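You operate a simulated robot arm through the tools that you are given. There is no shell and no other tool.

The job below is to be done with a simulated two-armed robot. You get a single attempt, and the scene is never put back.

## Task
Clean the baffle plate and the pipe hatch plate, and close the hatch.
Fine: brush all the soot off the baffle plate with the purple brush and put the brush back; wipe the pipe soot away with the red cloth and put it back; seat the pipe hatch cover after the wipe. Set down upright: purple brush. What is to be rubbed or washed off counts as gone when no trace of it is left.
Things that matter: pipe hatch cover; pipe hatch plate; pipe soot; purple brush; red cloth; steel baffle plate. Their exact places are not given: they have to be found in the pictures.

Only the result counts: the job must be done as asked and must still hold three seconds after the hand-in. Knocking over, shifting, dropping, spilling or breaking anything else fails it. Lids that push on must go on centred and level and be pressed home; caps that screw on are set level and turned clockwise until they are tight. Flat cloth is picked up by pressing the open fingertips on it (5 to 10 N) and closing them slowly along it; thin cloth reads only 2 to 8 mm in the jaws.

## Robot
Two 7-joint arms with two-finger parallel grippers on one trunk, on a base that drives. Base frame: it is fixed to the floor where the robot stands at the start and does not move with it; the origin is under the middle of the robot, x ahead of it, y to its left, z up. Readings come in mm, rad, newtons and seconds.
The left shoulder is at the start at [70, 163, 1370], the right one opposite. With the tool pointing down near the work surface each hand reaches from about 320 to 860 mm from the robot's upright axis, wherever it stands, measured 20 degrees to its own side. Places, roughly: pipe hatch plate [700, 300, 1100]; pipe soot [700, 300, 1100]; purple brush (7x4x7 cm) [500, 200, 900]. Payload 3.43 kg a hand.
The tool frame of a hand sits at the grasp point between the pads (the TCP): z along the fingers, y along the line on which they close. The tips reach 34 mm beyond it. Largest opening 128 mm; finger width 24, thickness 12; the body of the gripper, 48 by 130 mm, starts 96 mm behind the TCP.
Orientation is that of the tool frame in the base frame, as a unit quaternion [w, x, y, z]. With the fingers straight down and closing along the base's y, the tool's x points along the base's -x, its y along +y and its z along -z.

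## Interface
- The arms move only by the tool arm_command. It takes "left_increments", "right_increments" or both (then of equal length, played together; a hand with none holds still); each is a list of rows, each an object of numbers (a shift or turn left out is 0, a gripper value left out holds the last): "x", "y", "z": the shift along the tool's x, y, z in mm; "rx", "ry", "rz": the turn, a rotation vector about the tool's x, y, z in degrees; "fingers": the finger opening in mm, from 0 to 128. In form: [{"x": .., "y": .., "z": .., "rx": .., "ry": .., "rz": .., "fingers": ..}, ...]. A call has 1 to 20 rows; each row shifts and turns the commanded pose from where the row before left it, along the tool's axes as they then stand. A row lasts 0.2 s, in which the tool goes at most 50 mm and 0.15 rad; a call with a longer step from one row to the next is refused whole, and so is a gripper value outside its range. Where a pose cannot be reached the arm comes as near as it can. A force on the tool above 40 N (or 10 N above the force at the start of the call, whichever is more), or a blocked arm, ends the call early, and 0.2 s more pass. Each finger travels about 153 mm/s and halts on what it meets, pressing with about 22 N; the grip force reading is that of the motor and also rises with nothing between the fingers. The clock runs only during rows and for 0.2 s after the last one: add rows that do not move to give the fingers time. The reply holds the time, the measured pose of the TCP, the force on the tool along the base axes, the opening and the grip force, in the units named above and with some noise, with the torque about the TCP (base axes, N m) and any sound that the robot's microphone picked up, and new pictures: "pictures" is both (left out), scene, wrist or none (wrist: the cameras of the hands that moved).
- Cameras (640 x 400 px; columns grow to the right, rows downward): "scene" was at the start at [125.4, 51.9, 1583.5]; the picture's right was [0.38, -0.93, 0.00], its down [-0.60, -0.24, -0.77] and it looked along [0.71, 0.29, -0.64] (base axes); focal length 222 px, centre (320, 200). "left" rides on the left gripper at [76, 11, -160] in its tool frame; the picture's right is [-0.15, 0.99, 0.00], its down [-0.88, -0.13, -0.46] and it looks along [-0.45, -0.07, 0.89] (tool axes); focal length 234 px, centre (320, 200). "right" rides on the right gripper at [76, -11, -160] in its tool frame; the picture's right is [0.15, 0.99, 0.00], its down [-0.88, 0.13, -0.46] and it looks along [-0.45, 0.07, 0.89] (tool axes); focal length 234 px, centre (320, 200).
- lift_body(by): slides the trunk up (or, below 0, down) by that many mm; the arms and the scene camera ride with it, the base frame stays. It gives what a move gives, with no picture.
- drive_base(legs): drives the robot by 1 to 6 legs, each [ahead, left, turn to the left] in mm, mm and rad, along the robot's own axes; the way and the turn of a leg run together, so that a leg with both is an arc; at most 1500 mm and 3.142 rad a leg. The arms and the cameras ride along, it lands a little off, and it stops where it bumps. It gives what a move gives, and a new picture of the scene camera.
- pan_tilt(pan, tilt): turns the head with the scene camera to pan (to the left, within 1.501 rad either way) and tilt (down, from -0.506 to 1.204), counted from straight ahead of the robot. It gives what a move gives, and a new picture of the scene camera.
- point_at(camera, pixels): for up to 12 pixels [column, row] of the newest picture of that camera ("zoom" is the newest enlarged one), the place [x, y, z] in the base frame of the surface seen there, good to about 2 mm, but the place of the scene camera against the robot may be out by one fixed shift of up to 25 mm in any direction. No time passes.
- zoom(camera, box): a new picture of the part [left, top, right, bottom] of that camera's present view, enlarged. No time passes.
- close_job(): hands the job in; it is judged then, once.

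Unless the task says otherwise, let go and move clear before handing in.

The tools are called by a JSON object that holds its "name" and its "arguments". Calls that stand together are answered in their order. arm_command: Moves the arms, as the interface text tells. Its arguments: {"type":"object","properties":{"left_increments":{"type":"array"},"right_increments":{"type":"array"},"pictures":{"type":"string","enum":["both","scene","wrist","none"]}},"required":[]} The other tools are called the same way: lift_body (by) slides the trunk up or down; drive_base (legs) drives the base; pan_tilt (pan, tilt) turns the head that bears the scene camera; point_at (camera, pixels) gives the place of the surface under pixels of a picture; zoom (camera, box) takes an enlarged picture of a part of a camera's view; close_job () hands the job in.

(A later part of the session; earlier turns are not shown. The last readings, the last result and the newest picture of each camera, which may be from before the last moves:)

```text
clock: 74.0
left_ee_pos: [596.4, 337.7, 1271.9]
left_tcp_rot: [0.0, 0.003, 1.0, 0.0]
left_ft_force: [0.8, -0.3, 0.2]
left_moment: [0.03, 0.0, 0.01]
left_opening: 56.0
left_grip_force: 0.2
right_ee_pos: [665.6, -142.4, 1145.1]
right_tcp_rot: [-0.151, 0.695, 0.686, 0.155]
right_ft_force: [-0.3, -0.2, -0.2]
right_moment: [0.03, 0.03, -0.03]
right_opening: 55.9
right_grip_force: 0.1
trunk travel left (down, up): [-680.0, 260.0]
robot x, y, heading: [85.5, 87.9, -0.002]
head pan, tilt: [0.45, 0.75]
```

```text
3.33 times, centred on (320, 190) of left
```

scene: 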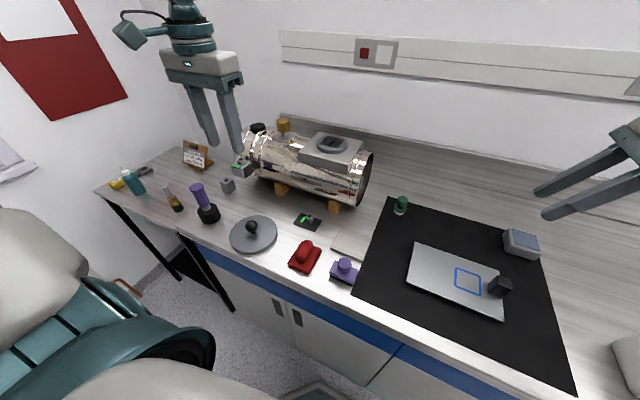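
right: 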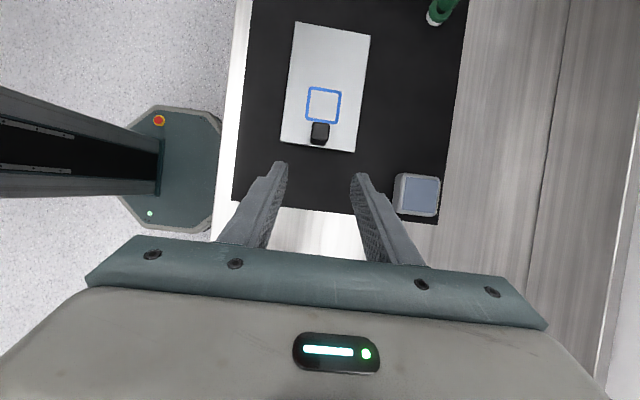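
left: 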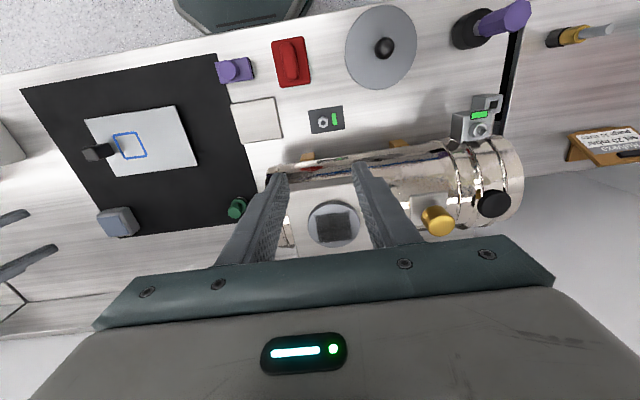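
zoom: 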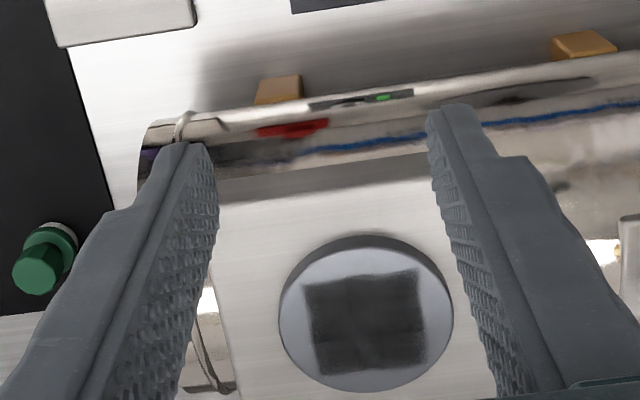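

The hatch disc is at zoom [365,313]. Measuring its rim, soot patch and the block around it.

{"name": "point_at", "arguments": {"camera": "zoom", "pixels": [[285, 320], [447, 315], [360, 252], [368, 385], [365, 315], [308, 290], [417, 275], [425, 355], [320, 370], [260, 250], [240, 380], [365, 220]]}}

{"name": "zoom", "arguments": {"camera": "left", "box": [280, 160, 390, 270]}}

{"name": "point_at", "arguments": {"camera": "zoom", "pixels": [[150, 240], [175, 240], [470, 240], [440, 240], [310, 130], [310, 145], [310, 350], [310, 100], [60, 300], [80, 370], [440, 350], [310, 240]]}}

```text
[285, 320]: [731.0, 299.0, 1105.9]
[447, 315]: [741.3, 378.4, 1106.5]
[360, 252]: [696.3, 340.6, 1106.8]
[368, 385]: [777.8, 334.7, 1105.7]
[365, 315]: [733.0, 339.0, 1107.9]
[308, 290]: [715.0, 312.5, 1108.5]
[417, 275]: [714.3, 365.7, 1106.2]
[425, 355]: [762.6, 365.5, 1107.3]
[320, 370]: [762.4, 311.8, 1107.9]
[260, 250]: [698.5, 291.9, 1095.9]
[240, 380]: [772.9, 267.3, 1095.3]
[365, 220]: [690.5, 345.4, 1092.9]
```

```text
3.64 times, centred on (335, 215) of left
```

zoom: 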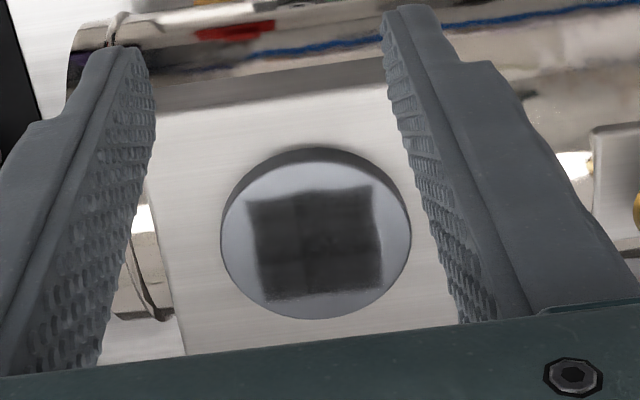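

```text
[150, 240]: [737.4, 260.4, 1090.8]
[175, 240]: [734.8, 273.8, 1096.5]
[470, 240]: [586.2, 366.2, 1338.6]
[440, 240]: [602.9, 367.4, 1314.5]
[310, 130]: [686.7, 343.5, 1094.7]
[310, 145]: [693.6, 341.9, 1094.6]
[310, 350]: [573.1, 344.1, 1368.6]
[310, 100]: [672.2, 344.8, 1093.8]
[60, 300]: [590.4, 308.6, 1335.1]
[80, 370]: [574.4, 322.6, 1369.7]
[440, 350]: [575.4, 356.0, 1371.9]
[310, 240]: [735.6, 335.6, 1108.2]
```

Hatch disc: centre ≈(737.5,338.7), radius ≈40, top z≈1107; soot about 48×54 mm centred on it. Now moving above the cloth.

{"name": "arm_command", "arguments": {"left_increments": [{"x": 30, "y": -5, "z": 10}, {"x": 30, "y": -8, "z": 20}, {"x": 30, "y": -8, "z": 30}, {"x": 22, "y": -8, "z": 40}, {"y": -7, "z": 40}, {"z": 40}, {"z": 40}, {"z": 25}, {"z": 15}, {}, {}], "pictures": "wrist"}}

{"name": "zoom", "arguments": {"camera": "left", "box": [260, 110, 390, 220]}}

```text
clock: 76.5
left_ee_pos: [488.0, 303.4, 1008.4]
left_tcp_rot: [0.0, 0.002, 1.0, 0.001]
left_ft_force: [0.5, 0.5, -0.1]
left_moment: [0.0, -0.02, 0.01]
left_opening: 56.1
left_grip_force: 0.0
right_ee_pos: [668.1, -142.0, 1145.4]
right_tcp_rot: [-0.152, 0.694, 0.686, 0.154]
right_ft_force: [0.1, -0.5, -1.2]
right_moment: [0.03, 0.02, 0.02]
right_opening: 56.1
right_grip_force: 0.0
trunk travel left (down, up): [-680.0, 260.0]
robot x, y, heading: [81.5, 86.6, -0.003]
head pan, tilt: [0.45, 0.75]
```

left: 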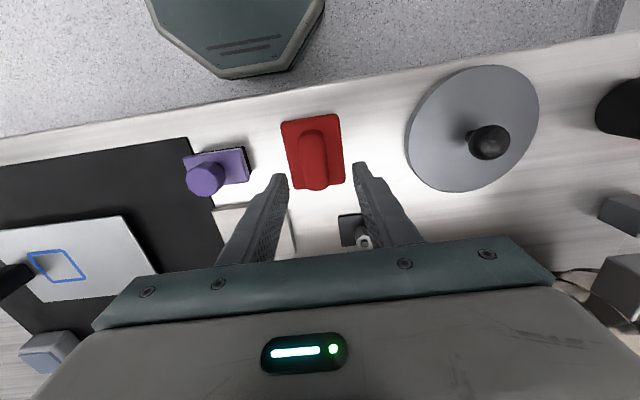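

```text
3.64 times, centred on (325, 165) of left
```

zoom: 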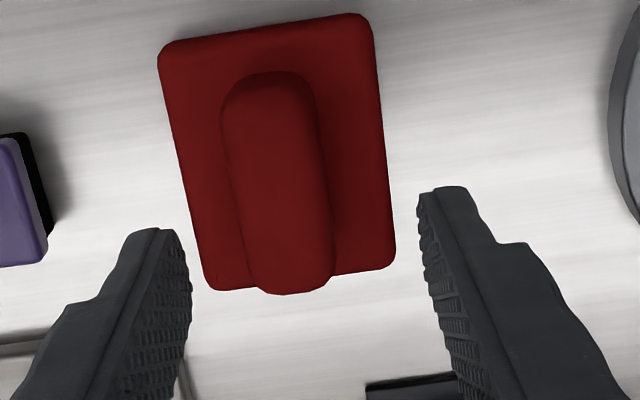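

{"name": "point_at", "arguments": {"camera": "zoom", "pixels": [[268, 85], [280, 180], [292, 280], [230, 180], [320, 180], [245, 250], [330, 250], [165, 45], [368, 25], [388, 262], [212, 285], [190, 150]]}}

```text
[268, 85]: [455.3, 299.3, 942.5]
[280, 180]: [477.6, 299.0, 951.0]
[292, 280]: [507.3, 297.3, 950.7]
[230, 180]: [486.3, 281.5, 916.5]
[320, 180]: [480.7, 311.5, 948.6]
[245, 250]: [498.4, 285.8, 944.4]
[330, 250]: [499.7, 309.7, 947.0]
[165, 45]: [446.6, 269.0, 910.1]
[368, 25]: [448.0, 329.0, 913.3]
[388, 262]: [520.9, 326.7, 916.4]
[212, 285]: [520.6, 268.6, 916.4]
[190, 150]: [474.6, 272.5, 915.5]
```

Cloth pad is x 447–521, y 268–329, ridge centred at y≈299, top z 951. Descending around the ridge and closing slowly.

{"name": "arm_command", "arguments": {"left_increments": [{"x": 4, "y": -4.4, "z": 10}, {"z": 12}, {"z": 12}, {"z": 10}, {"z": 6}, {"z": 3}, {"z": 1}, {}, {"fingers": 40}, {"fingers": 32}, {"fingers": 27}, {"fingers": 22}, {"fingers": 15}, {}, {}], "pictures": "wrist"}}

{"name": "zoom", "arguments": {"camera": "left", "box": [250, 110, 390, 230]}}

```text
clock: 79.7
left_ee_pos: [483.2, 299.9, 955.3]
left_tcp_rot: [0.0, 0.002, 1.0, 0.0]
left_ft_force: [-1.0, 0.2, 0.5]
left_moment: [-0.02, -0.02, 0.01]
left_opening: 25.1
left_grip_force: 21.7
right_ee_pos: [667.2, -141.1, 1144.6]
right_tcp_rot: [-0.151, 0.695, 0.686, 0.155]
right_ft_force: [0.4, 0.2, -0.1]
right_moment: [0.02, -0.04, 0.03]
right_opening: 56.2
right_grip_force: 0.1
trunk travel left (down, up): [-680.0, 260.0]
robot x, y, heading: [85.3, 84.4, -0.004]
head pan, tilt: [0.45, 0.75]
```

left: 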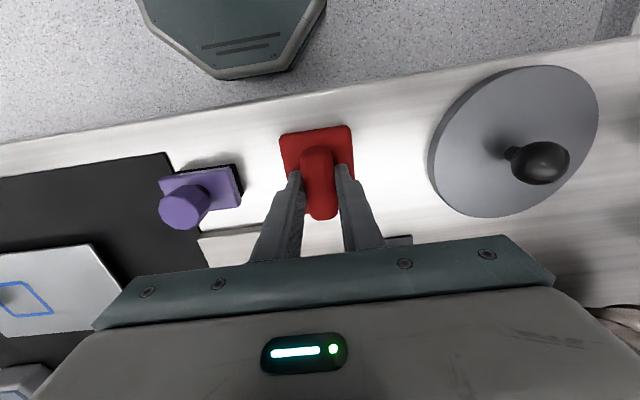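

```text
3.33 times, centred on (320, 170) of left
```

zoom: 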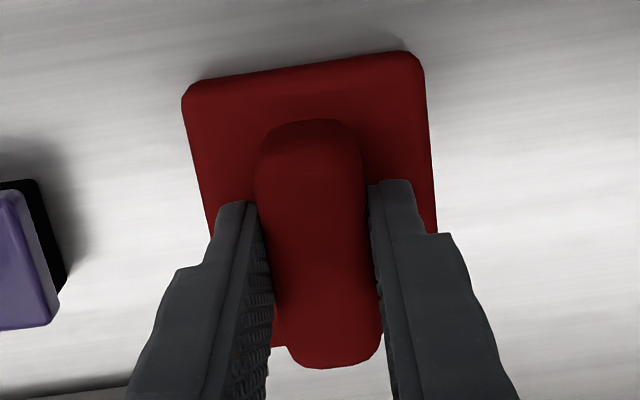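

Ridge gripped (25 mm). Lifting and carrying the cloth to above the hatch at z≈1190.

{"name": "arm_command", "arguments": {"left_increments": [{"z": -10}, {"z": -20}, {"z": -35}, {"z": -45}, {"z": -45}, {"z": -45}, {"z": -35}, {"x": -20, "y": 3, "z": -5}, {"x": -40, "y": 6}, {"x": -40, "y": 6}, {"x": -40, "y": 6}, {"x": -40, "y": 6}, {"x": -40, "y": 6}, {"x": -24, "y": 4}, {"x": -10, "y": 2}, {}, {}]}}

{"name": "zoom", "arguments": {"camera": "left", "box": [240, 120, 400, 240]}}

```text
clock: 83.2
left_ee_pos: [738.0, 337.5, 1194.0]
left_tcp_rot: [-0.001, 0.002, 1.0, -0.001]
left_ft_force: [0.3, 0.2, -0.4]
left_moment: [0.0, 0.02, 0.0]
left_opening: 24.9
left_grip_force: 21.8
right_ee_pos: [667.2, -142.6, 1146.0]
right_tcp_rot: [-0.151, 0.695, 0.686, 0.155]
right_ft_force: [-0.2, 0.3, -0.3]
right_moment: [0.0, 0.02, -0.05]
right_opening: 56.2
right_grip_force: 0.1
trunk travel left (down, up): [-680.0, 260.0]
robot x, y, heading: [86.9, 84.1, -0.0]
head pan, tilt: [0.45, 0.75]
```

scene: 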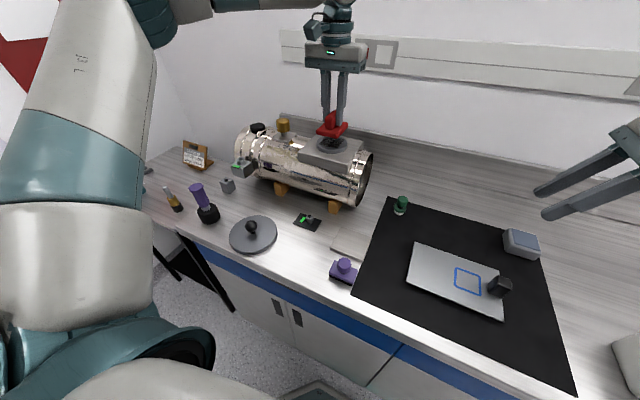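
left: 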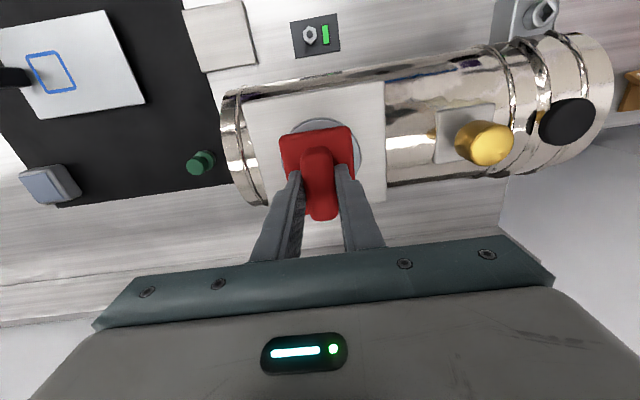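

```text
3.33 times, centred on (320, 180) of left
```

zoom: 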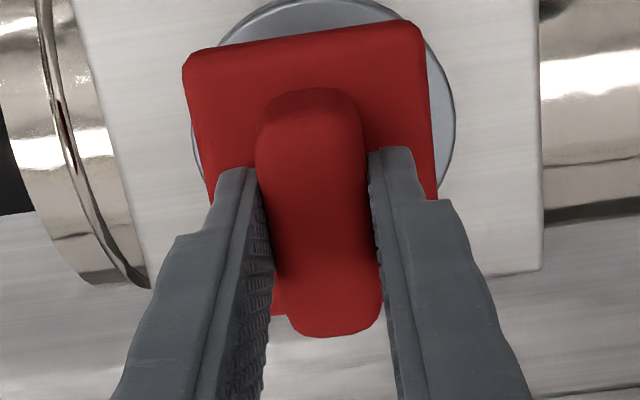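

Cloth hangs over the hatch. Lowering to contact.

{"name": "arm_command", "arguments": {"left_increments": [{"y": 1, "z": 10}, {"z": 10}, {"z": 7}, {"z": 3}, {"z": 1}, {"z": 1}, {"z": 0.7}, {}], "pictures": "none"}}

```text
clock: 85.0
left_ee_pos: [737.7, 338.4, 1162.9]
left_tcp_rot: [0.001, 0.004, 1.0, 0.0]
left_ft_force: [-0.3, -0.4, -0.7]
left_moment: [-0.03, 0.0, -0.02]
left_opening: 25.1
left_grip_force: 22.1
right_ee_pos: [668.8, -143.1, 1145.0]
right_tcp_rot: [-0.151, 0.695, 0.686, 0.155]
right_ft_force: [-0.7, -0.4, -0.4]
right_moment: [-0.03, -0.01, 0.02]
right_opening: 56.1
right_grip_force: 0.1
trunk travel left (down, up): [-680.0, 260.0]
robot x, y, heading: [83.2, 87.5, -0.007]
head pan, tilt: [0.45, 0.75]
```

{"name": "arm_command", "arguments": {"left_increments": [{"z": 0.8}, {"z": 0.7}, {"z": 0.6}, {}], "pictures": "none"}}

```text
clock: 86.0
left_ee_pos: [738.4, 337.0, 1161.6]
left_tcp_rot: [0.001, 0.001, 1.0, -0.001]
left_ft_force: [0.1, 3.2, 9.3]
left_moment: [0.08, 0.17, -0.02]
left_opening: 25.2
left_grip_force: 21.8
right_ee_pos: [666.1, -141.5, 1146.1]
right_tcp_rot: [-0.152, 0.694, 0.687, 0.154]
right_ft_force: [0.4, 0.3, -0.2]
right_moment: [-0.02, 0.01, -0.01]
right_opening: 56.3
right_grip_force: 0.1
trunk travel left (down, up): [-680.0, 260.0]
robot x, y, heading: [84.3, 85.3, -0.005]
head pan, tilt: [0.45, 0.75]
```

Contact at 9 N. Wiping back and forth ±20 mm in x and y.

{"name": "arm_command", "arguments": {"left_increments": [{"x": 10}, {"x": 10}, {"y": 8}, {"y": 8}, {"x": -10}, {"x": -10}, {"x": -10}, {"x": -10}, {"y": -10}, {"y": -10}, {"y": -10}, {"x": 10}, {"x": 10}, {"x": 10}, {"x": 10}, {"y": 14}, {"x": -10}, {"x": -10}, {}], "pictures": "wrist"}}

```text
clock: 90.0
left_ee_pos: [734.7, 337.5, 1161.1]
left_tcp_rot: [0.001, 0.002, 1.0, 0.001]
left_ft_force: [-8.5, 3.3, 17.3]
left_moment: [0.02, 0.41, -0.06]
left_opening: 25.2
left_grip_force: 22.3
right_ee_pos: [665.2, -142.0, 1146.2]
right_tcp_rot: [-0.151, 0.694, 0.687, 0.155]
right_ft_force: [-0.1, 0.0, 0.0]
right_moment: [-0.03, 0.02, 0.02]
right_opening: 56.2
right_grip_force: 0.1
trunk travel left (down, up): [-680.0, 260.0]
robot x, y, heading: [82.4, 88.6, -0.005]
head pan, tilt: [0.45, 0.75]
```

left: 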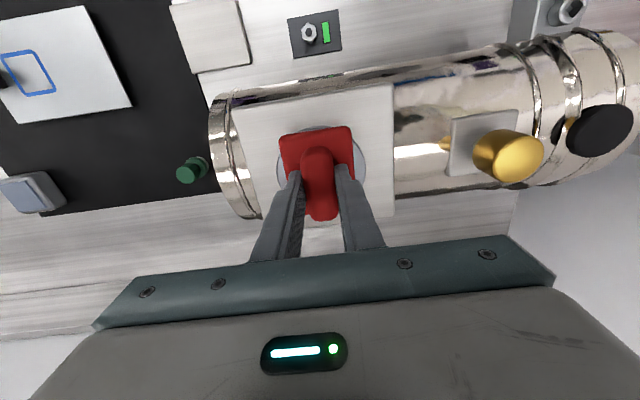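

Wiped with 9–17 N. Lifting straight up and back to inspect the hatch.

{"name": "arm_command", "arguments": {"left_increments": [{"z": -8}, {"z": -15}, {"z": -20}, {"z": -20}, {"x": 20, "z": -20}, {"x": 30}, {"x": 30}, {"x": 30}, {}, {}]}}

{"name": "zoom", "arguments": {"camera": "left", "box": [260, 150, 400, 260]}}

{"name": "zoom", "arguments": {"camera": "scene", "box": [300, 120, 370, 170]}}

```text
clock: 92.2
left_ee_pos: [628.2, 334.5, 1245.0]
left_tcp_rot: [0.0, 0.001, 1.0, 0.0]
left_ft_force: [-0.8, 0.4, -0.4]
left_moment: [0.01, 0.02, 0.0]
left_opening: 25.0
left_grip_force: 22.0
right_ee_pos: [667.7, -141.2, 1146.0]
right_tcp_rot: [-0.151, 0.694, 0.686, 0.155]
right_ft_force: [-0.6, -0.2, -0.8]
right_moment: [0.02, -0.01, 0.0]
right_opening: 56.3
right_grip_force: 0.1
trunk travel left (down, up): [-680.0, 260.0]
robot x, y, heading: [83.5, 85.5, -0.008]
head pan, tilt: [0.45, 0.75]
```

scene: 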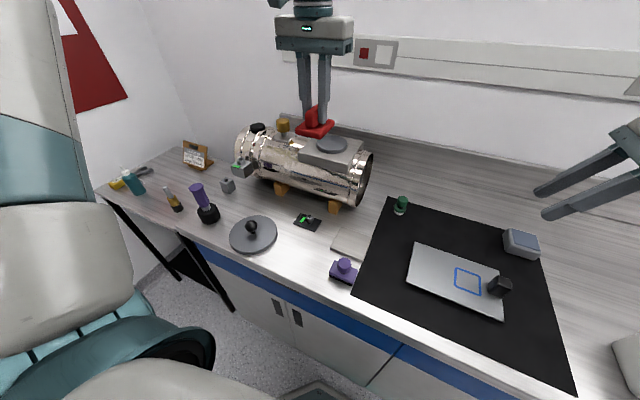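
left: 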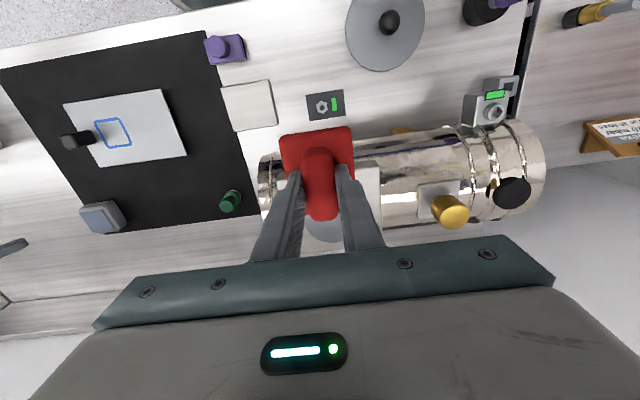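

```text
3.64 times, centred on (330, 205) of left
```

zoom: 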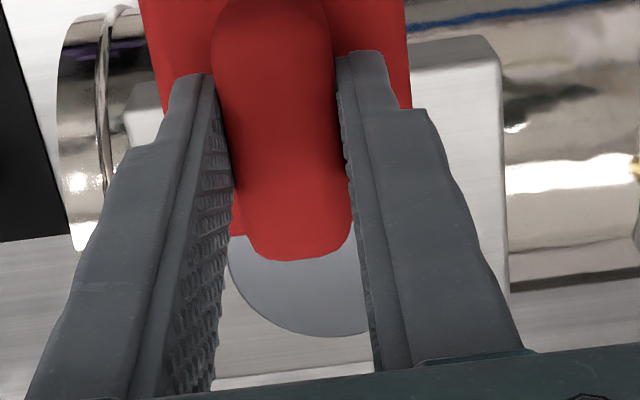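

```text
8.00 times, centred on (335, 145) of scene
```

zoom: 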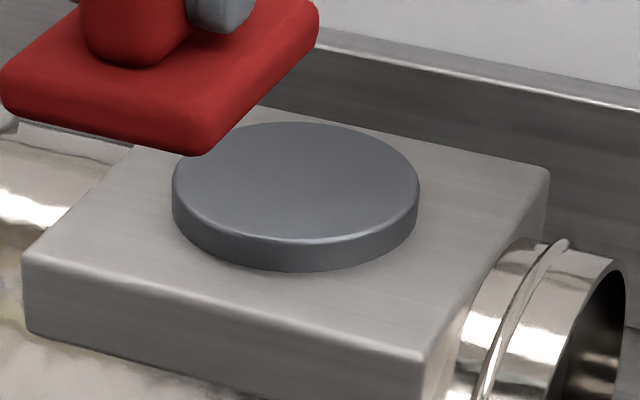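

The hatch looks clean from the scene camera. I'll retract with the cloth towards its place and check the hatch again unobstructed.

{"name": "arm_command", "arguments": {"left_increments": [{"x": 35, "y": -8}, {"x": 40, "y": -10}, {"x": 40, "y": -10}, {"x": 30, "y": -7}, {"z": 20}, {"z": 40}, {"z": 45}, {"z": 45}, {"z": 45}, {"z": 35}, {"z": 20}, {}, {}]}}

{"name": "zoom", "arguments": {"camera": "scene", "box": [305, 125, 360, 165]}}

{"name": "zoom", "arguments": {"camera": "left", "box": [250, 110, 390, 230]}}

```text
clock: 95.0
left_ee_pos: [484.2, 301.8, 991.3]
left_tcp_rot: [0.001, 0.002, 1.0, 0.0]
left_ft_force: [0.2, 0.4, -0.8]
left_moment: [-0.05, 0.0, 0.02]
left_opening: 25.3
left_grip_force: 22.3
right_ee_pos: [667.3, -142.1, 1147.3]
right_tcp_rot: [-0.151, 0.695, 0.686, 0.155]
right_ft_force: [-0.1, 0.2, 0.6]
right_moment: [0.01, -0.02, 0.0]
right_opening: 56.1
right_grip_force: 0.0
trunk travel left (down, up): [-680.0, 260.0]
robot x, y, heading: [84.0, 89.7, -0.011]
head pan, tilt: [0.45, 0.75]
```

scene: 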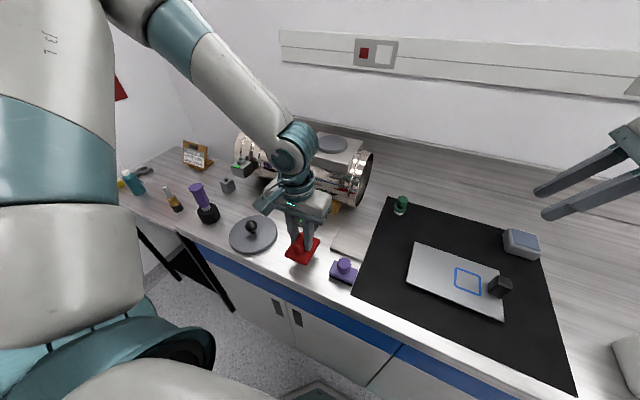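
left: 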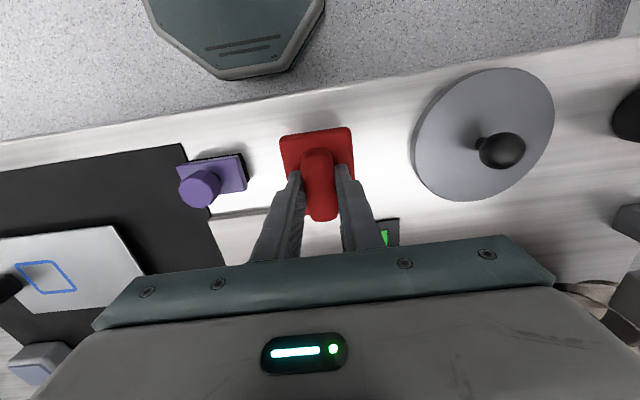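

```text
10.00 times, centred on (332, 145) of scene
```

zoom: 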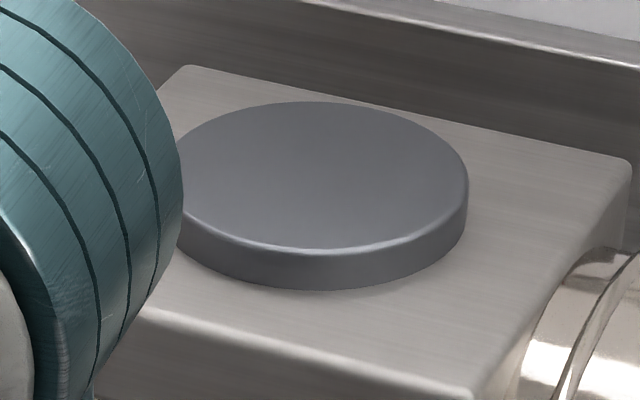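

```text
3.33 times, centred on (320, 170) of left
```

zoom: 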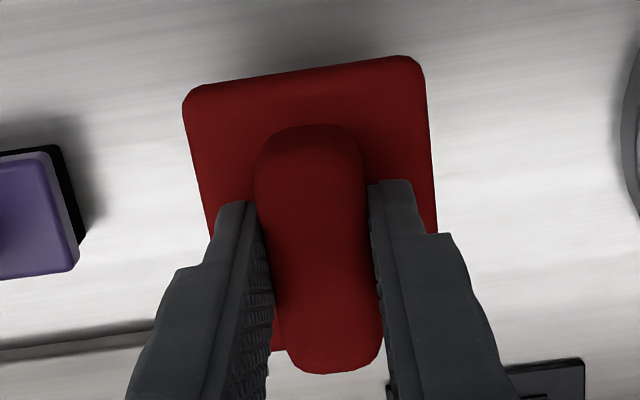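

Hatch is clean. Lowering the cloth onto its original spot.

{"name": "arm_command", "arguments": {"left_increments": [{"x": 0.8, "y": -1.6, "z": 10}, {"z": 10}, {"z": 8}, {"z": 4}, {"z": 2}, {"z": 1}, {"z": 0.7}, {"z": 0.5}, {}], "pictures": "none"}}

```text
clock: 97.0
left_ee_pos: [482.8, 302.3, 956.7]
left_tcp_rot: [0.0, 0.002, 1.0, 0.0]
left_ft_force: [-0.1, 0.1, -0.3]
left_moment: [0.02, -0.02, 0.03]
left_opening: 25.2
left_grip_force: 22.0
right_ee_pos: [667.8, -142.1, 1145.4]
right_tcp_rot: [-0.151, 0.694, 0.686, 0.154]
right_ft_force: [-0.3, 0.1, 0.6]
right_moment: [-0.03, 0.0, 0.01]
right_opening: 56.2
right_grip_force: 0.1
trunk travel left (down, up): [-680.0, 260.0]
robot x, y, heading: [80.3, 83.9, -0.004]
head pan, tilt: [0.45, 0.75]
```

{"name": "arm_command", "arguments": {"left_increments": [{"y": -1.5, "z": 0.8}, {"z": 0.7}, {"z": 0.6}, {}], "pictures": "none"}}

```text
clock: 98.0
left_ee_pos: [480.6, 300.2, 954.9]
left_tcp_rot: [0.0, 0.002, 1.0, 0.0]
left_ft_force: [0.1, -0.2, -0.6]
left_moment: [0.0, 0.0, 0.0]
left_opening: 25.1
left_grip_force: 21.8
right_ee_pos: [666.3, -142.6, 1144.9]
right_tcp_rot: [-0.152, 0.694, 0.686, 0.154]
right_ft_force: [0.3, -0.5, 0.9]
right_moment: [0.0, 0.01, 0.0]
right_opening: 56.2
right_grip_force: 0.1
trunk travel left (down, up): [-680.0, 260.0]
robot x, y, heading: [85.7, 85.4, -0.007]
head pan, tilt: [0.45, 0.75]
```

{"name": "arm_command", "arguments": {"left_increments": [{"x": -2, "z": 0.7}, {"z": 0.6}, {"z": 0.5}, {}], "pictures": "none"}}

```text
clock: 99.0
left_ee_pos: [481.6, 299.5, 954.0]
left_tcp_rot: [0.0, 0.002, 1.0, 0.001]
left_ft_force: [-0.6, -2.2, 13.7]
left_moment: [-0.07, 0.11, -0.02]
left_opening: 25.0
left_grip_force: 22.4
right_ee_pos: [667.4, -143.2, 1146.3]
right_tcp_rot: [-0.151, 0.695, 0.686, 0.155]
right_ft_force: [-0.2, 0.7, -0.4]
right_moment: [0.01, 0.0, -0.02]
right_opening: 56.1
right_grip_force: 0.1
trunk travel left (down, up): [-680.0, 260.0]
robot x, y, heading: [84.6, 86.1, -0.005]
head pan, tilt: [0.45, 0.75]
```

Contact (14 N). Releasing and rising.

{"name": "arm_command", "arguments": {"left_increments": [{"z": -0.7}, {"fingers": 30}, {"fingers": 40}, {"fingers": 52}, {"z": -10}, {"z": -20}, {"z": -40}, {"z": -40}, {"z": -20}, {}, {}], "pictures": "wrist"}}

{"name": "zoom", "arguments": {"camera": "left", "box": [260, 90, 400, 200]}}

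{"name": "point_at", "arguments": {"camera": "zoom", "pixels": [[320, 200], [300, 200]]}}

{"name": "zoom", "arguments": {"camera": "left", "box": [400, 50, 560, 190]}}

```text
clock: 101.5
left_ee_pos: [482.4, 302.5, 1083.0]
left_tcp_rot: [0.0, 0.002, 1.0, 0.0]
left_ft_force: [-0.4, -0.5, 0.2]
left_moment: [-0.02, 0.0, -0.01]
left_opening: 52.1
left_grip_force: 0.1
right_ee_pos: [666.6, -142.8, 1145.6]
right_tcp_rot: [-0.151, 0.695, 0.685, 0.155]
right_ft_force: [-0.4, -0.9, 0.1]
right_moment: [0.0, 0.01, -0.01]
right_opening: 56.2
right_grip_force: 0.0
trunk travel left (down, up): [-680.0, 260.0]
robot x, y, heading: [82.5, 87.3, -0.005]
head pan, tilt: [0.45, 0.75]
```

left: 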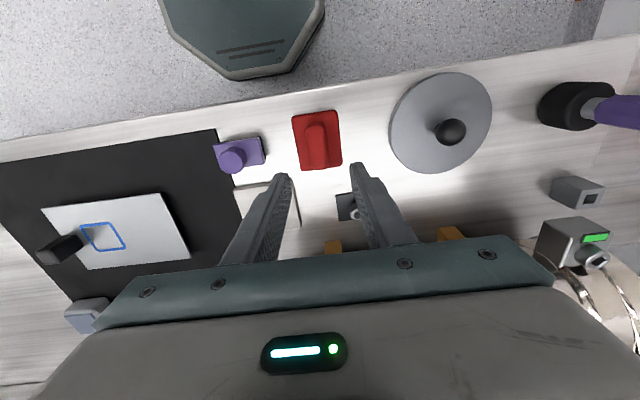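

```text
3.64 times, centred on (330, 145) of left
```

zoom: 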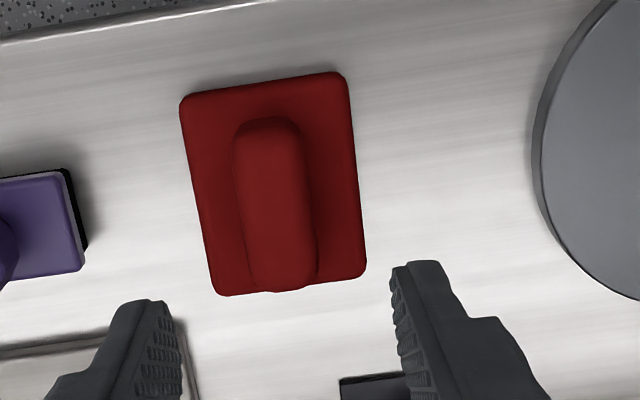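

```text
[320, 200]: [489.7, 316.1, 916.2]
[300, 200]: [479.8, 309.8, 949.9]
```

```text
2.86 times, centred on (480, 120) of left
```

zoom: 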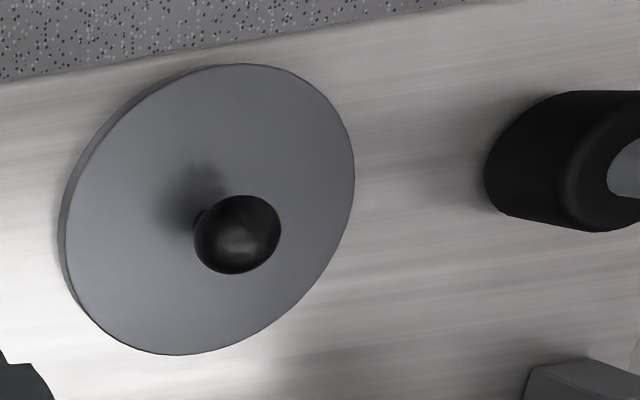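

Cloth is back on its spot. Moving the left hand above the cover to measure it.

{"name": "arm_command", "arguments": {"left_increments": [{"x": -0.5, "y": 30}, {"x": -0.5, "y": 35}, {"x": -0.5, "y": 40}, {"x": -0.5, "y": 40}, {"x": -0.5, "y": 22}, {}, {}], "pictures": "wrist"}}

{"name": "zoom", "arguments": {"camera": "left", "box": [240, 80, 400, 200]}}

```text
clock: 103.0
left_ee_pos: [487.8, 469.3, 1080.6]
left_tcp_rot: [-0.001, 0.002, 1.0, 0.001]
left_ft_force: [-0.1, -0.8, 0.3]
left_moment: [-0.01, -0.03, -0.02]
left_opening: 51.8
left_grip_force: 0.0
right_ee_pos: [667.3, -142.0, 1146.2]
right_tcp_rot: [-0.152, 0.695, 0.686, 0.154]
right_ft_force: [1.0, -0.8, -0.3]
right_moment: [0.0, 0.03, 0.03]
right_opening: 55.8
right_grip_force: 0.1
trunk travel left (down, up): [-680.0, 260.0]
robot x, y, heading: [85.1, 85.3, -0.001]
head pan, tilt: [0.45, 0.75]
```

left: 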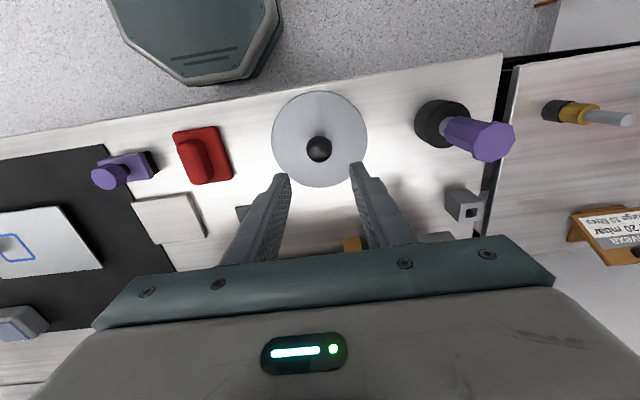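

```text
3.33 times, centred on (320, 140) of left
```

zoom: 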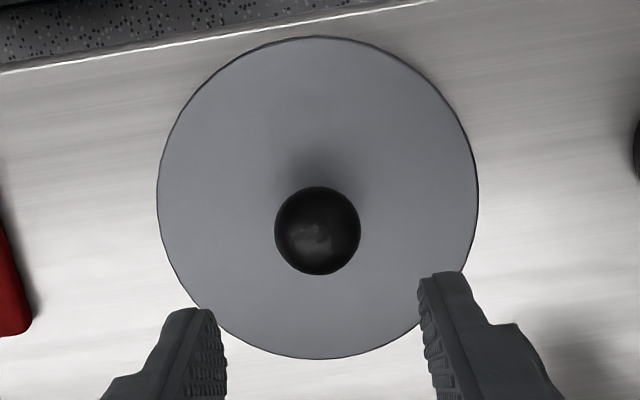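

{"name": "point_at", "arguments": {"camera": "zoom", "pixels": [[161, 190], [474, 195], [318, 40], [318, 355], [318, 230], [280, 232], [356, 228], [318, 192], [318, 270], [210, 90], [430, 90], [318, 160]]}}

```text
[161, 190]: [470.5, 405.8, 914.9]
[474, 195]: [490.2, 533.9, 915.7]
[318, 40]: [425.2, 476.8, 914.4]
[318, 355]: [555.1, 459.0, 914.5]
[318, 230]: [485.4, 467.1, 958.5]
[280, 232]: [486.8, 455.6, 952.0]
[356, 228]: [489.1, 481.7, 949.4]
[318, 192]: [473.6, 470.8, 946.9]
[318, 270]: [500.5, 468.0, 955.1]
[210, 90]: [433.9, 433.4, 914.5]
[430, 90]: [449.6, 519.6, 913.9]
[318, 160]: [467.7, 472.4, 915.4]
```

Rough fit: cover centre (490.2,468.3), R≈65.5; hatch disc centre (737.1,338.6), R≈41. I'll refine the cover centre with more rim points.

{"name": "point_at", "arguments": {"camera": "zoom", "pixels": [[471, 197], [450, 119], [394, 62], [317, 43], [240, 62], [184, 119], [163, 197], [184, 275], [240, 332], [317, 353], [394, 332], [466, 237]]}}

```text
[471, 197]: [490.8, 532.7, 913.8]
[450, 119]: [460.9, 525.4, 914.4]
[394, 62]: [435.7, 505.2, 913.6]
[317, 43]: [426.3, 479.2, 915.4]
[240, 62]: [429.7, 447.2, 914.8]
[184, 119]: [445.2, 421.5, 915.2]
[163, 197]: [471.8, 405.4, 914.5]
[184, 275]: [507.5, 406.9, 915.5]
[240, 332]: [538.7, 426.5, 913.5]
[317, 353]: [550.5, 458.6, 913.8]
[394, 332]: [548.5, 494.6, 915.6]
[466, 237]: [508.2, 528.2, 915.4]
```

Refined cover centre ≈(489.4,468.2). Before grasping it, I'll re-measure the hatch disc and block edges with the hand empty and fingers wide.

{"name": "arm_command", "arguments": {"left_increments": [{"z": -30, "fingers": 120}, {"z": -40}, {"z": -40}, {"z": -40}, {"x": -30, "y": -30, "z": -20}, {"x": -35, "y": -35, "z": -10}, {"x": -35, "y": -35}, {"x": -25, "y": -29}, {}, {}], "pictures": "wrist"}}

{"name": "zoom", "arguments": {"camera": "left", "box": [250, 150, 410, 250]}}

```text
refused: row 6 steps farther than a row can; nothing moved
```

```text
4.00 times, centred on (330, 200) of left
```

zoom: 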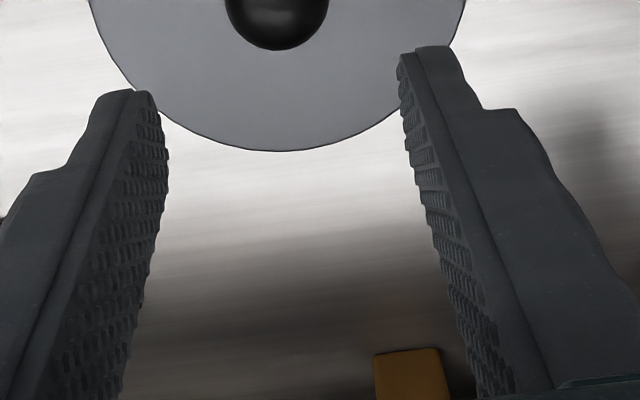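

One row was slightly too long; resending with shorter steps.

{"name": "arm_command", "arguments": {"left_increments": [{"z": -30, "fingers": 120}, {"z": -40}, {"z": -40}, {"z": -40}, {"x": -25, "y": -25, "z": -20}, {"x": -30, "y": -30, "z": -10}, {"x": -30, "y": -30}, {"x": -30, "y": -30}, {"x": -10, "y": -14}, {}, {}], "pictures": "wrist"}}

{"name": "zoom", "arguments": {"camera": "left", "box": [250, 150, 410, 250]}}

```text
clock: 105.5
left_ee_pos: [614.6, 339.0, 1265.3]
left_tcp_rot: [-0.001, 0.002, 1.0, 0.0]
left_ft_force: [0.5, -0.4, -0.9]
left_moment: [-0.03, -0.02, 0.01]
left_opening: 119.8
left_grip_force: 0.0
right_ee_pos: [667.9, -142.2, 1145.1]
right_tcp_rot: [-0.151, 0.695, 0.686, 0.154]
right_ft_force: [0.0, 0.0, -0.1]
right_moment: [-0.01, 0.01, -0.03]
right_opening: 56.1
right_grip_force: 0.1
trunk travel left (down, up): [-680.0, 260.0]
robot x, y, heading: [84.9, 89.0, -0.004]
head pan, tilt: [0.45, 0.75]
```

left: 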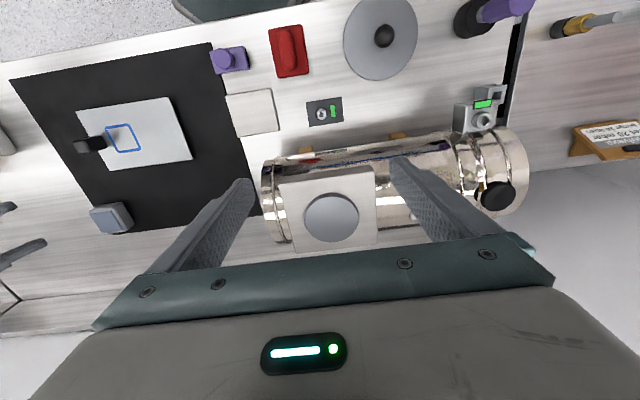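

```text
4.00 times, centred on (330, 200) of left
```

zoom: 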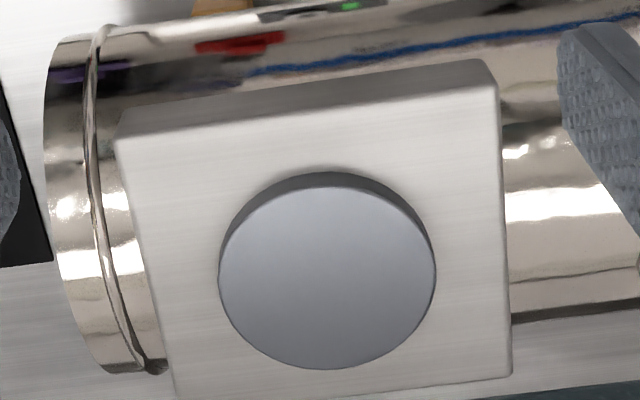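

The hatch is clean here too and the whole disc is visible (zoom centre [328,277]). Taking rim points and block edges.

{"name": "point_at", "arguments": {"camera": "zoom", "pixels": [[431, 272], [416, 230], [379, 200], [326, 190], [275, 205], [239, 236], [224, 281], [240, 323], [277, 352], [328, 365], [381, 352], [416, 319]]}}

{"name": "point_at", "arguments": {"camera": "zoom", "pixels": [[125, 145], [300, 118], [490, 90], [495, 180], [505, 320], [508, 370], [148, 250], [170, 370], [330, 385], [250, 150], [450, 200], [200, 300]]}}

```text
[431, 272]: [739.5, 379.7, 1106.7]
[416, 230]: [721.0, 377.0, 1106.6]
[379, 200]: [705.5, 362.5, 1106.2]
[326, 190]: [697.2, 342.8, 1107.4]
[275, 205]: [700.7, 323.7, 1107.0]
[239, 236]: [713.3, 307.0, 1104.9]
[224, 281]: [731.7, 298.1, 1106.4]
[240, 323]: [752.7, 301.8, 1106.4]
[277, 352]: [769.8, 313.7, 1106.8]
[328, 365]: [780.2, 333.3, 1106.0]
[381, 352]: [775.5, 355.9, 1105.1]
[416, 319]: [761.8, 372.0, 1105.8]
```

```text
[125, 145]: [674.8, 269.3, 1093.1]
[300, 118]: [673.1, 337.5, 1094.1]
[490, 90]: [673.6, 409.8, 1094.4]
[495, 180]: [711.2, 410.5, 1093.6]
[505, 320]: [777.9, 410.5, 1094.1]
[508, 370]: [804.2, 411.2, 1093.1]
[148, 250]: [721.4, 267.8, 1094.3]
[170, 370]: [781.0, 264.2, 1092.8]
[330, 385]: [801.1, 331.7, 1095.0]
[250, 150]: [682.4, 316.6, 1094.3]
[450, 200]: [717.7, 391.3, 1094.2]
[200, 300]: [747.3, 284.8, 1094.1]
```

Hatch centre ≈(738,339), R≈41–42, block 673–804 × 267–411. Returning to the cover to grasp the ball knob (centre z≈944, TCP to ≈954 so the tips clear the lid at 915).

{"name": "arm_command", "arguments": {"left_increments": [{"x": 25, "y": 25, "fingers": 60}, {"x": 30, "y": 30}, {"x": 30, "y": 30}, {"x": 30, "y": 30}, {"x": 10, "y": 14, "z": 20}, {"z": 40}, {"z": 45}, {"z": 45}, {"z": 40}, {"z": 40}, {"z": 20}, {"z": 5}, {}, {}], "pictures": "wrist"}}

{"name": "zoom", "arguments": {"camera": "left", "box": [260, 130, 380, 220]}}

```text
clock: 108.5
left_ee_pos: [489.8, 468.0, 1008.5]
left_tcp_rot: [0.001, 0.003, 1.0, 0.0]
left_ft_force: [-0.2, -0.3, 0.7]
left_moment: [0.03, -0.01, 0.03]
left_opening: 60.0
left_grip_force: 0.0
right_ee_pos: [667.1, -142.9, 1145.0]
right_tcp_rot: [-0.152, 0.694, 0.686, 0.154]
right_ft_force: [0.7, 0.2, 0.1]
right_moment: [-0.01, 0.02, 0.0]
right_opening: 56.0
right_grip_force: 0.0
trunk travel left (down, up): [-680.0, 260.0]
robot x, y, heading: [85.5, 83.1, -0.007]
head pan, tilt: [0.45, 0.75]
```

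left: 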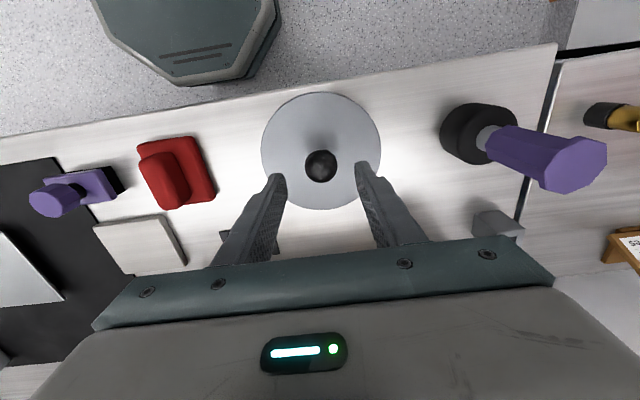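

```text
4.44 times, centred on (320, 175) of left
```

zoom: 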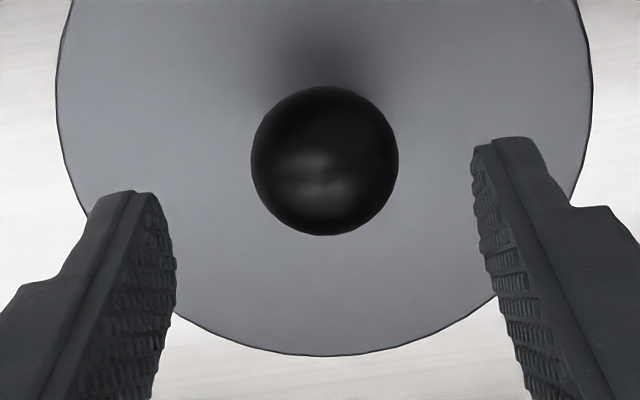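

By ray the ball centre is (490.1,468.1), right at the TCP. Descending 54.5 mm and closing slowly.

{"name": "arm_command", "arguments": {"left_increments": [{"z": 12}, {"z": 12}, {"z": 12}, {"z": 10}, {"z": 5}, {"z": 2}, {"z": 1}, {}, {"fingers": 45}, {"fingers": 38}, {"fingers": 33}, {"fingers": 28}, {"fingers": 20}, {}, {}], "pictures": "wrist"}}

{"name": "zoom", "arguments": {"camera": "left", "box": [240, 100, 400, 220]}}

```text
clock: 111.7
left_ee_pos: [487.6, 466.8, 955.3]
left_tcp_rot: [0.0, 0.002, 1.0, 0.0]
left_ft_force: [0.3, 0.7, 0.0]
left_moment: [0.04, 0.01, 0.0]
left_opening: 32.8
left_grip_force: 22.2
right_ee_pos: [667.6, -142.9, 1144.4]
right_tcp_rot: [-0.152, 0.695, 0.686, 0.155]
right_ft_force: [-0.1, 0.6, 0.2]
right_moment: [-0.01, 0.0, -0.01]
right_opening: 56.4
right_grip_force: 0.1
trunk travel left (down, up): [-680.0, 260.0]
robot x, y, heading: [83.6, 88.2, -0.009]
head pan, tilt: [0.45, 0.75]
```

left: 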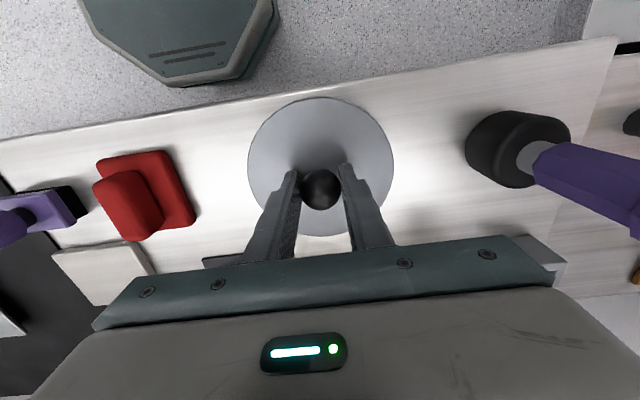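

```text
3.33 times, centred on (320, 160) of left
```

zoom: 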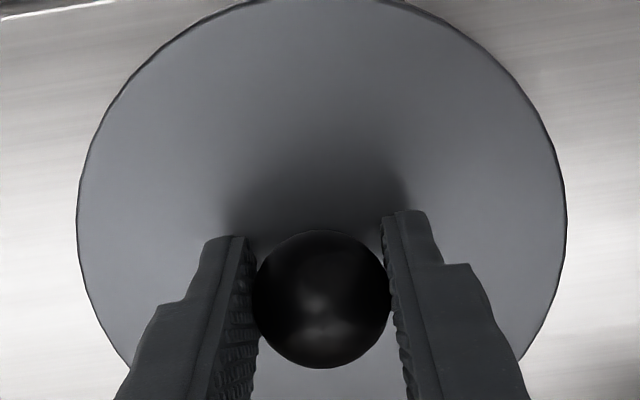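

Ball gripped (32.8 mm). Lifting and carrying the cover to above the hatch at z≈1195.

{"name": "arm_command", "arguments": {"left_increments": [{"z": -5}, {"z": -10}, {"z": -20}, {"z": -30}, {"z": -40}, {"z": -45}, {"z": -45}, {"z": -35}, {"z": -10}, {"x": -10, "y": -5}, {"x": -25, "y": -13}, {"x": -38, "y": -19.5}, {"x": -40, "y": -20.5}, {"x": -40, "y": -20.5}, {"x": -40, "y": -20.5}, {"x": -30, "y": -15.5}, {"x": -18, "y": -9}, {"x": -8.5, "y": -4}, {}, {}]}}

{"name": "zoom", "arguments": {"camera": "left", "box": [220, 80, 420, 230]}}

{"name": "zoom", "arguments": {"camera": "scene", "box": [290, 90, 390, 170]}}

```text
clock: 115.8
left_ee_pos: [737.0, 338.6, 1195.3]
left_tcp_rot: [0.001, 0.001, 1.0, 0.0]
left_ft_force: [-0.1, -0.1, -2.0]
left_moment: [0.02, 0.01, -0.01]
left_opening: 32.9
left_grip_force: 22.0
right_ee_pos: [667.2, -143.5, 1145.7]
right_tcp_rot: [-0.152, 0.694, 0.686, 0.154]
right_ft_force: [0.7, 0.7, 0.3]
right_moment: [-0.02, 0.01, 0.03]
right_opening: 56.1
right_grip_force: 0.1
trunk travel left (down, up): [-680.0, 260.0]
robot x, y, heading: [86.8, 87.1, -0.008]
head pan, tilt: [0.45, 0.75]
```

scene: 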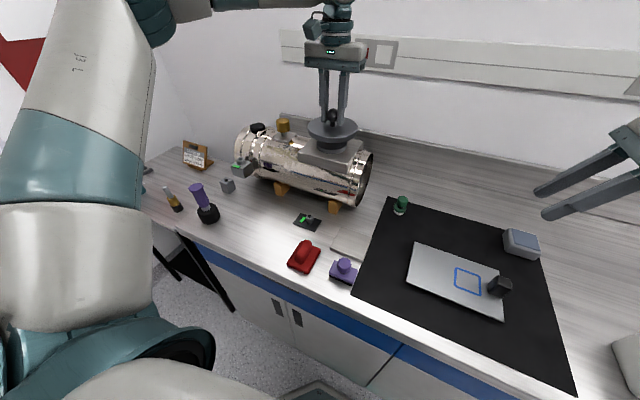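
left: 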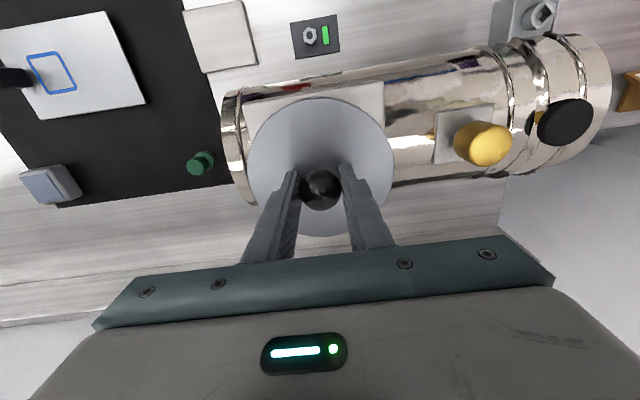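

```text
2.67 times, centred on (320, 155) of left
```

zoom: 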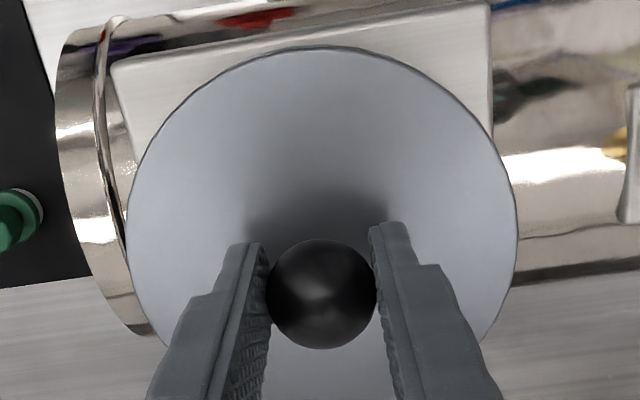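

```text
5.00 times, centred on (340, 130) of scene
```

zoom: 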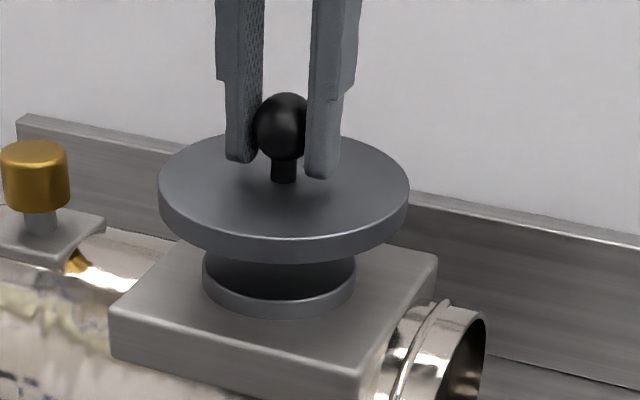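

Cover hangs above the hatch. I'll measure its rim for level and for its centre.

{"name": "point_at", "arguments": {"camera": "zoom", "pixels": [[320, 90], [320, 20]]}}

{"name": "zoom", "arguments": {"camera": "left", "box": [220, 80, 420, 230]}}

{"name": "point_at", "arguments": {"camera": "zoom", "pixels": [[512, 215], [495, 145], [455, 95], [395, 62], [322, 51], [250, 66], [190, 102], [150, 155], [133, 225], [147, 290], [500, 290], [170, 330]]}}

```text
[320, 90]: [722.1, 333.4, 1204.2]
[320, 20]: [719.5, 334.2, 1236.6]
```

```text
2.67 times, centred on (320, 155) of left
```

zoom: 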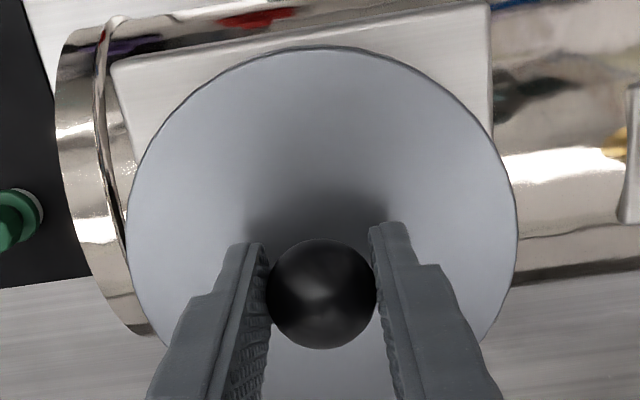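

```text
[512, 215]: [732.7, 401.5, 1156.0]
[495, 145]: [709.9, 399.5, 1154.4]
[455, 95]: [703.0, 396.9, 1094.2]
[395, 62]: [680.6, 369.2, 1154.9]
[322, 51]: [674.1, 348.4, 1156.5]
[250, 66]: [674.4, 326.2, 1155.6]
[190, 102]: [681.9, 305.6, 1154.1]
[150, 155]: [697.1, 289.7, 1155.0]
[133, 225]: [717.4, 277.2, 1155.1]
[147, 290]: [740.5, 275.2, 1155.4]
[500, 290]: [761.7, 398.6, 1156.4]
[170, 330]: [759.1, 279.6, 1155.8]
```

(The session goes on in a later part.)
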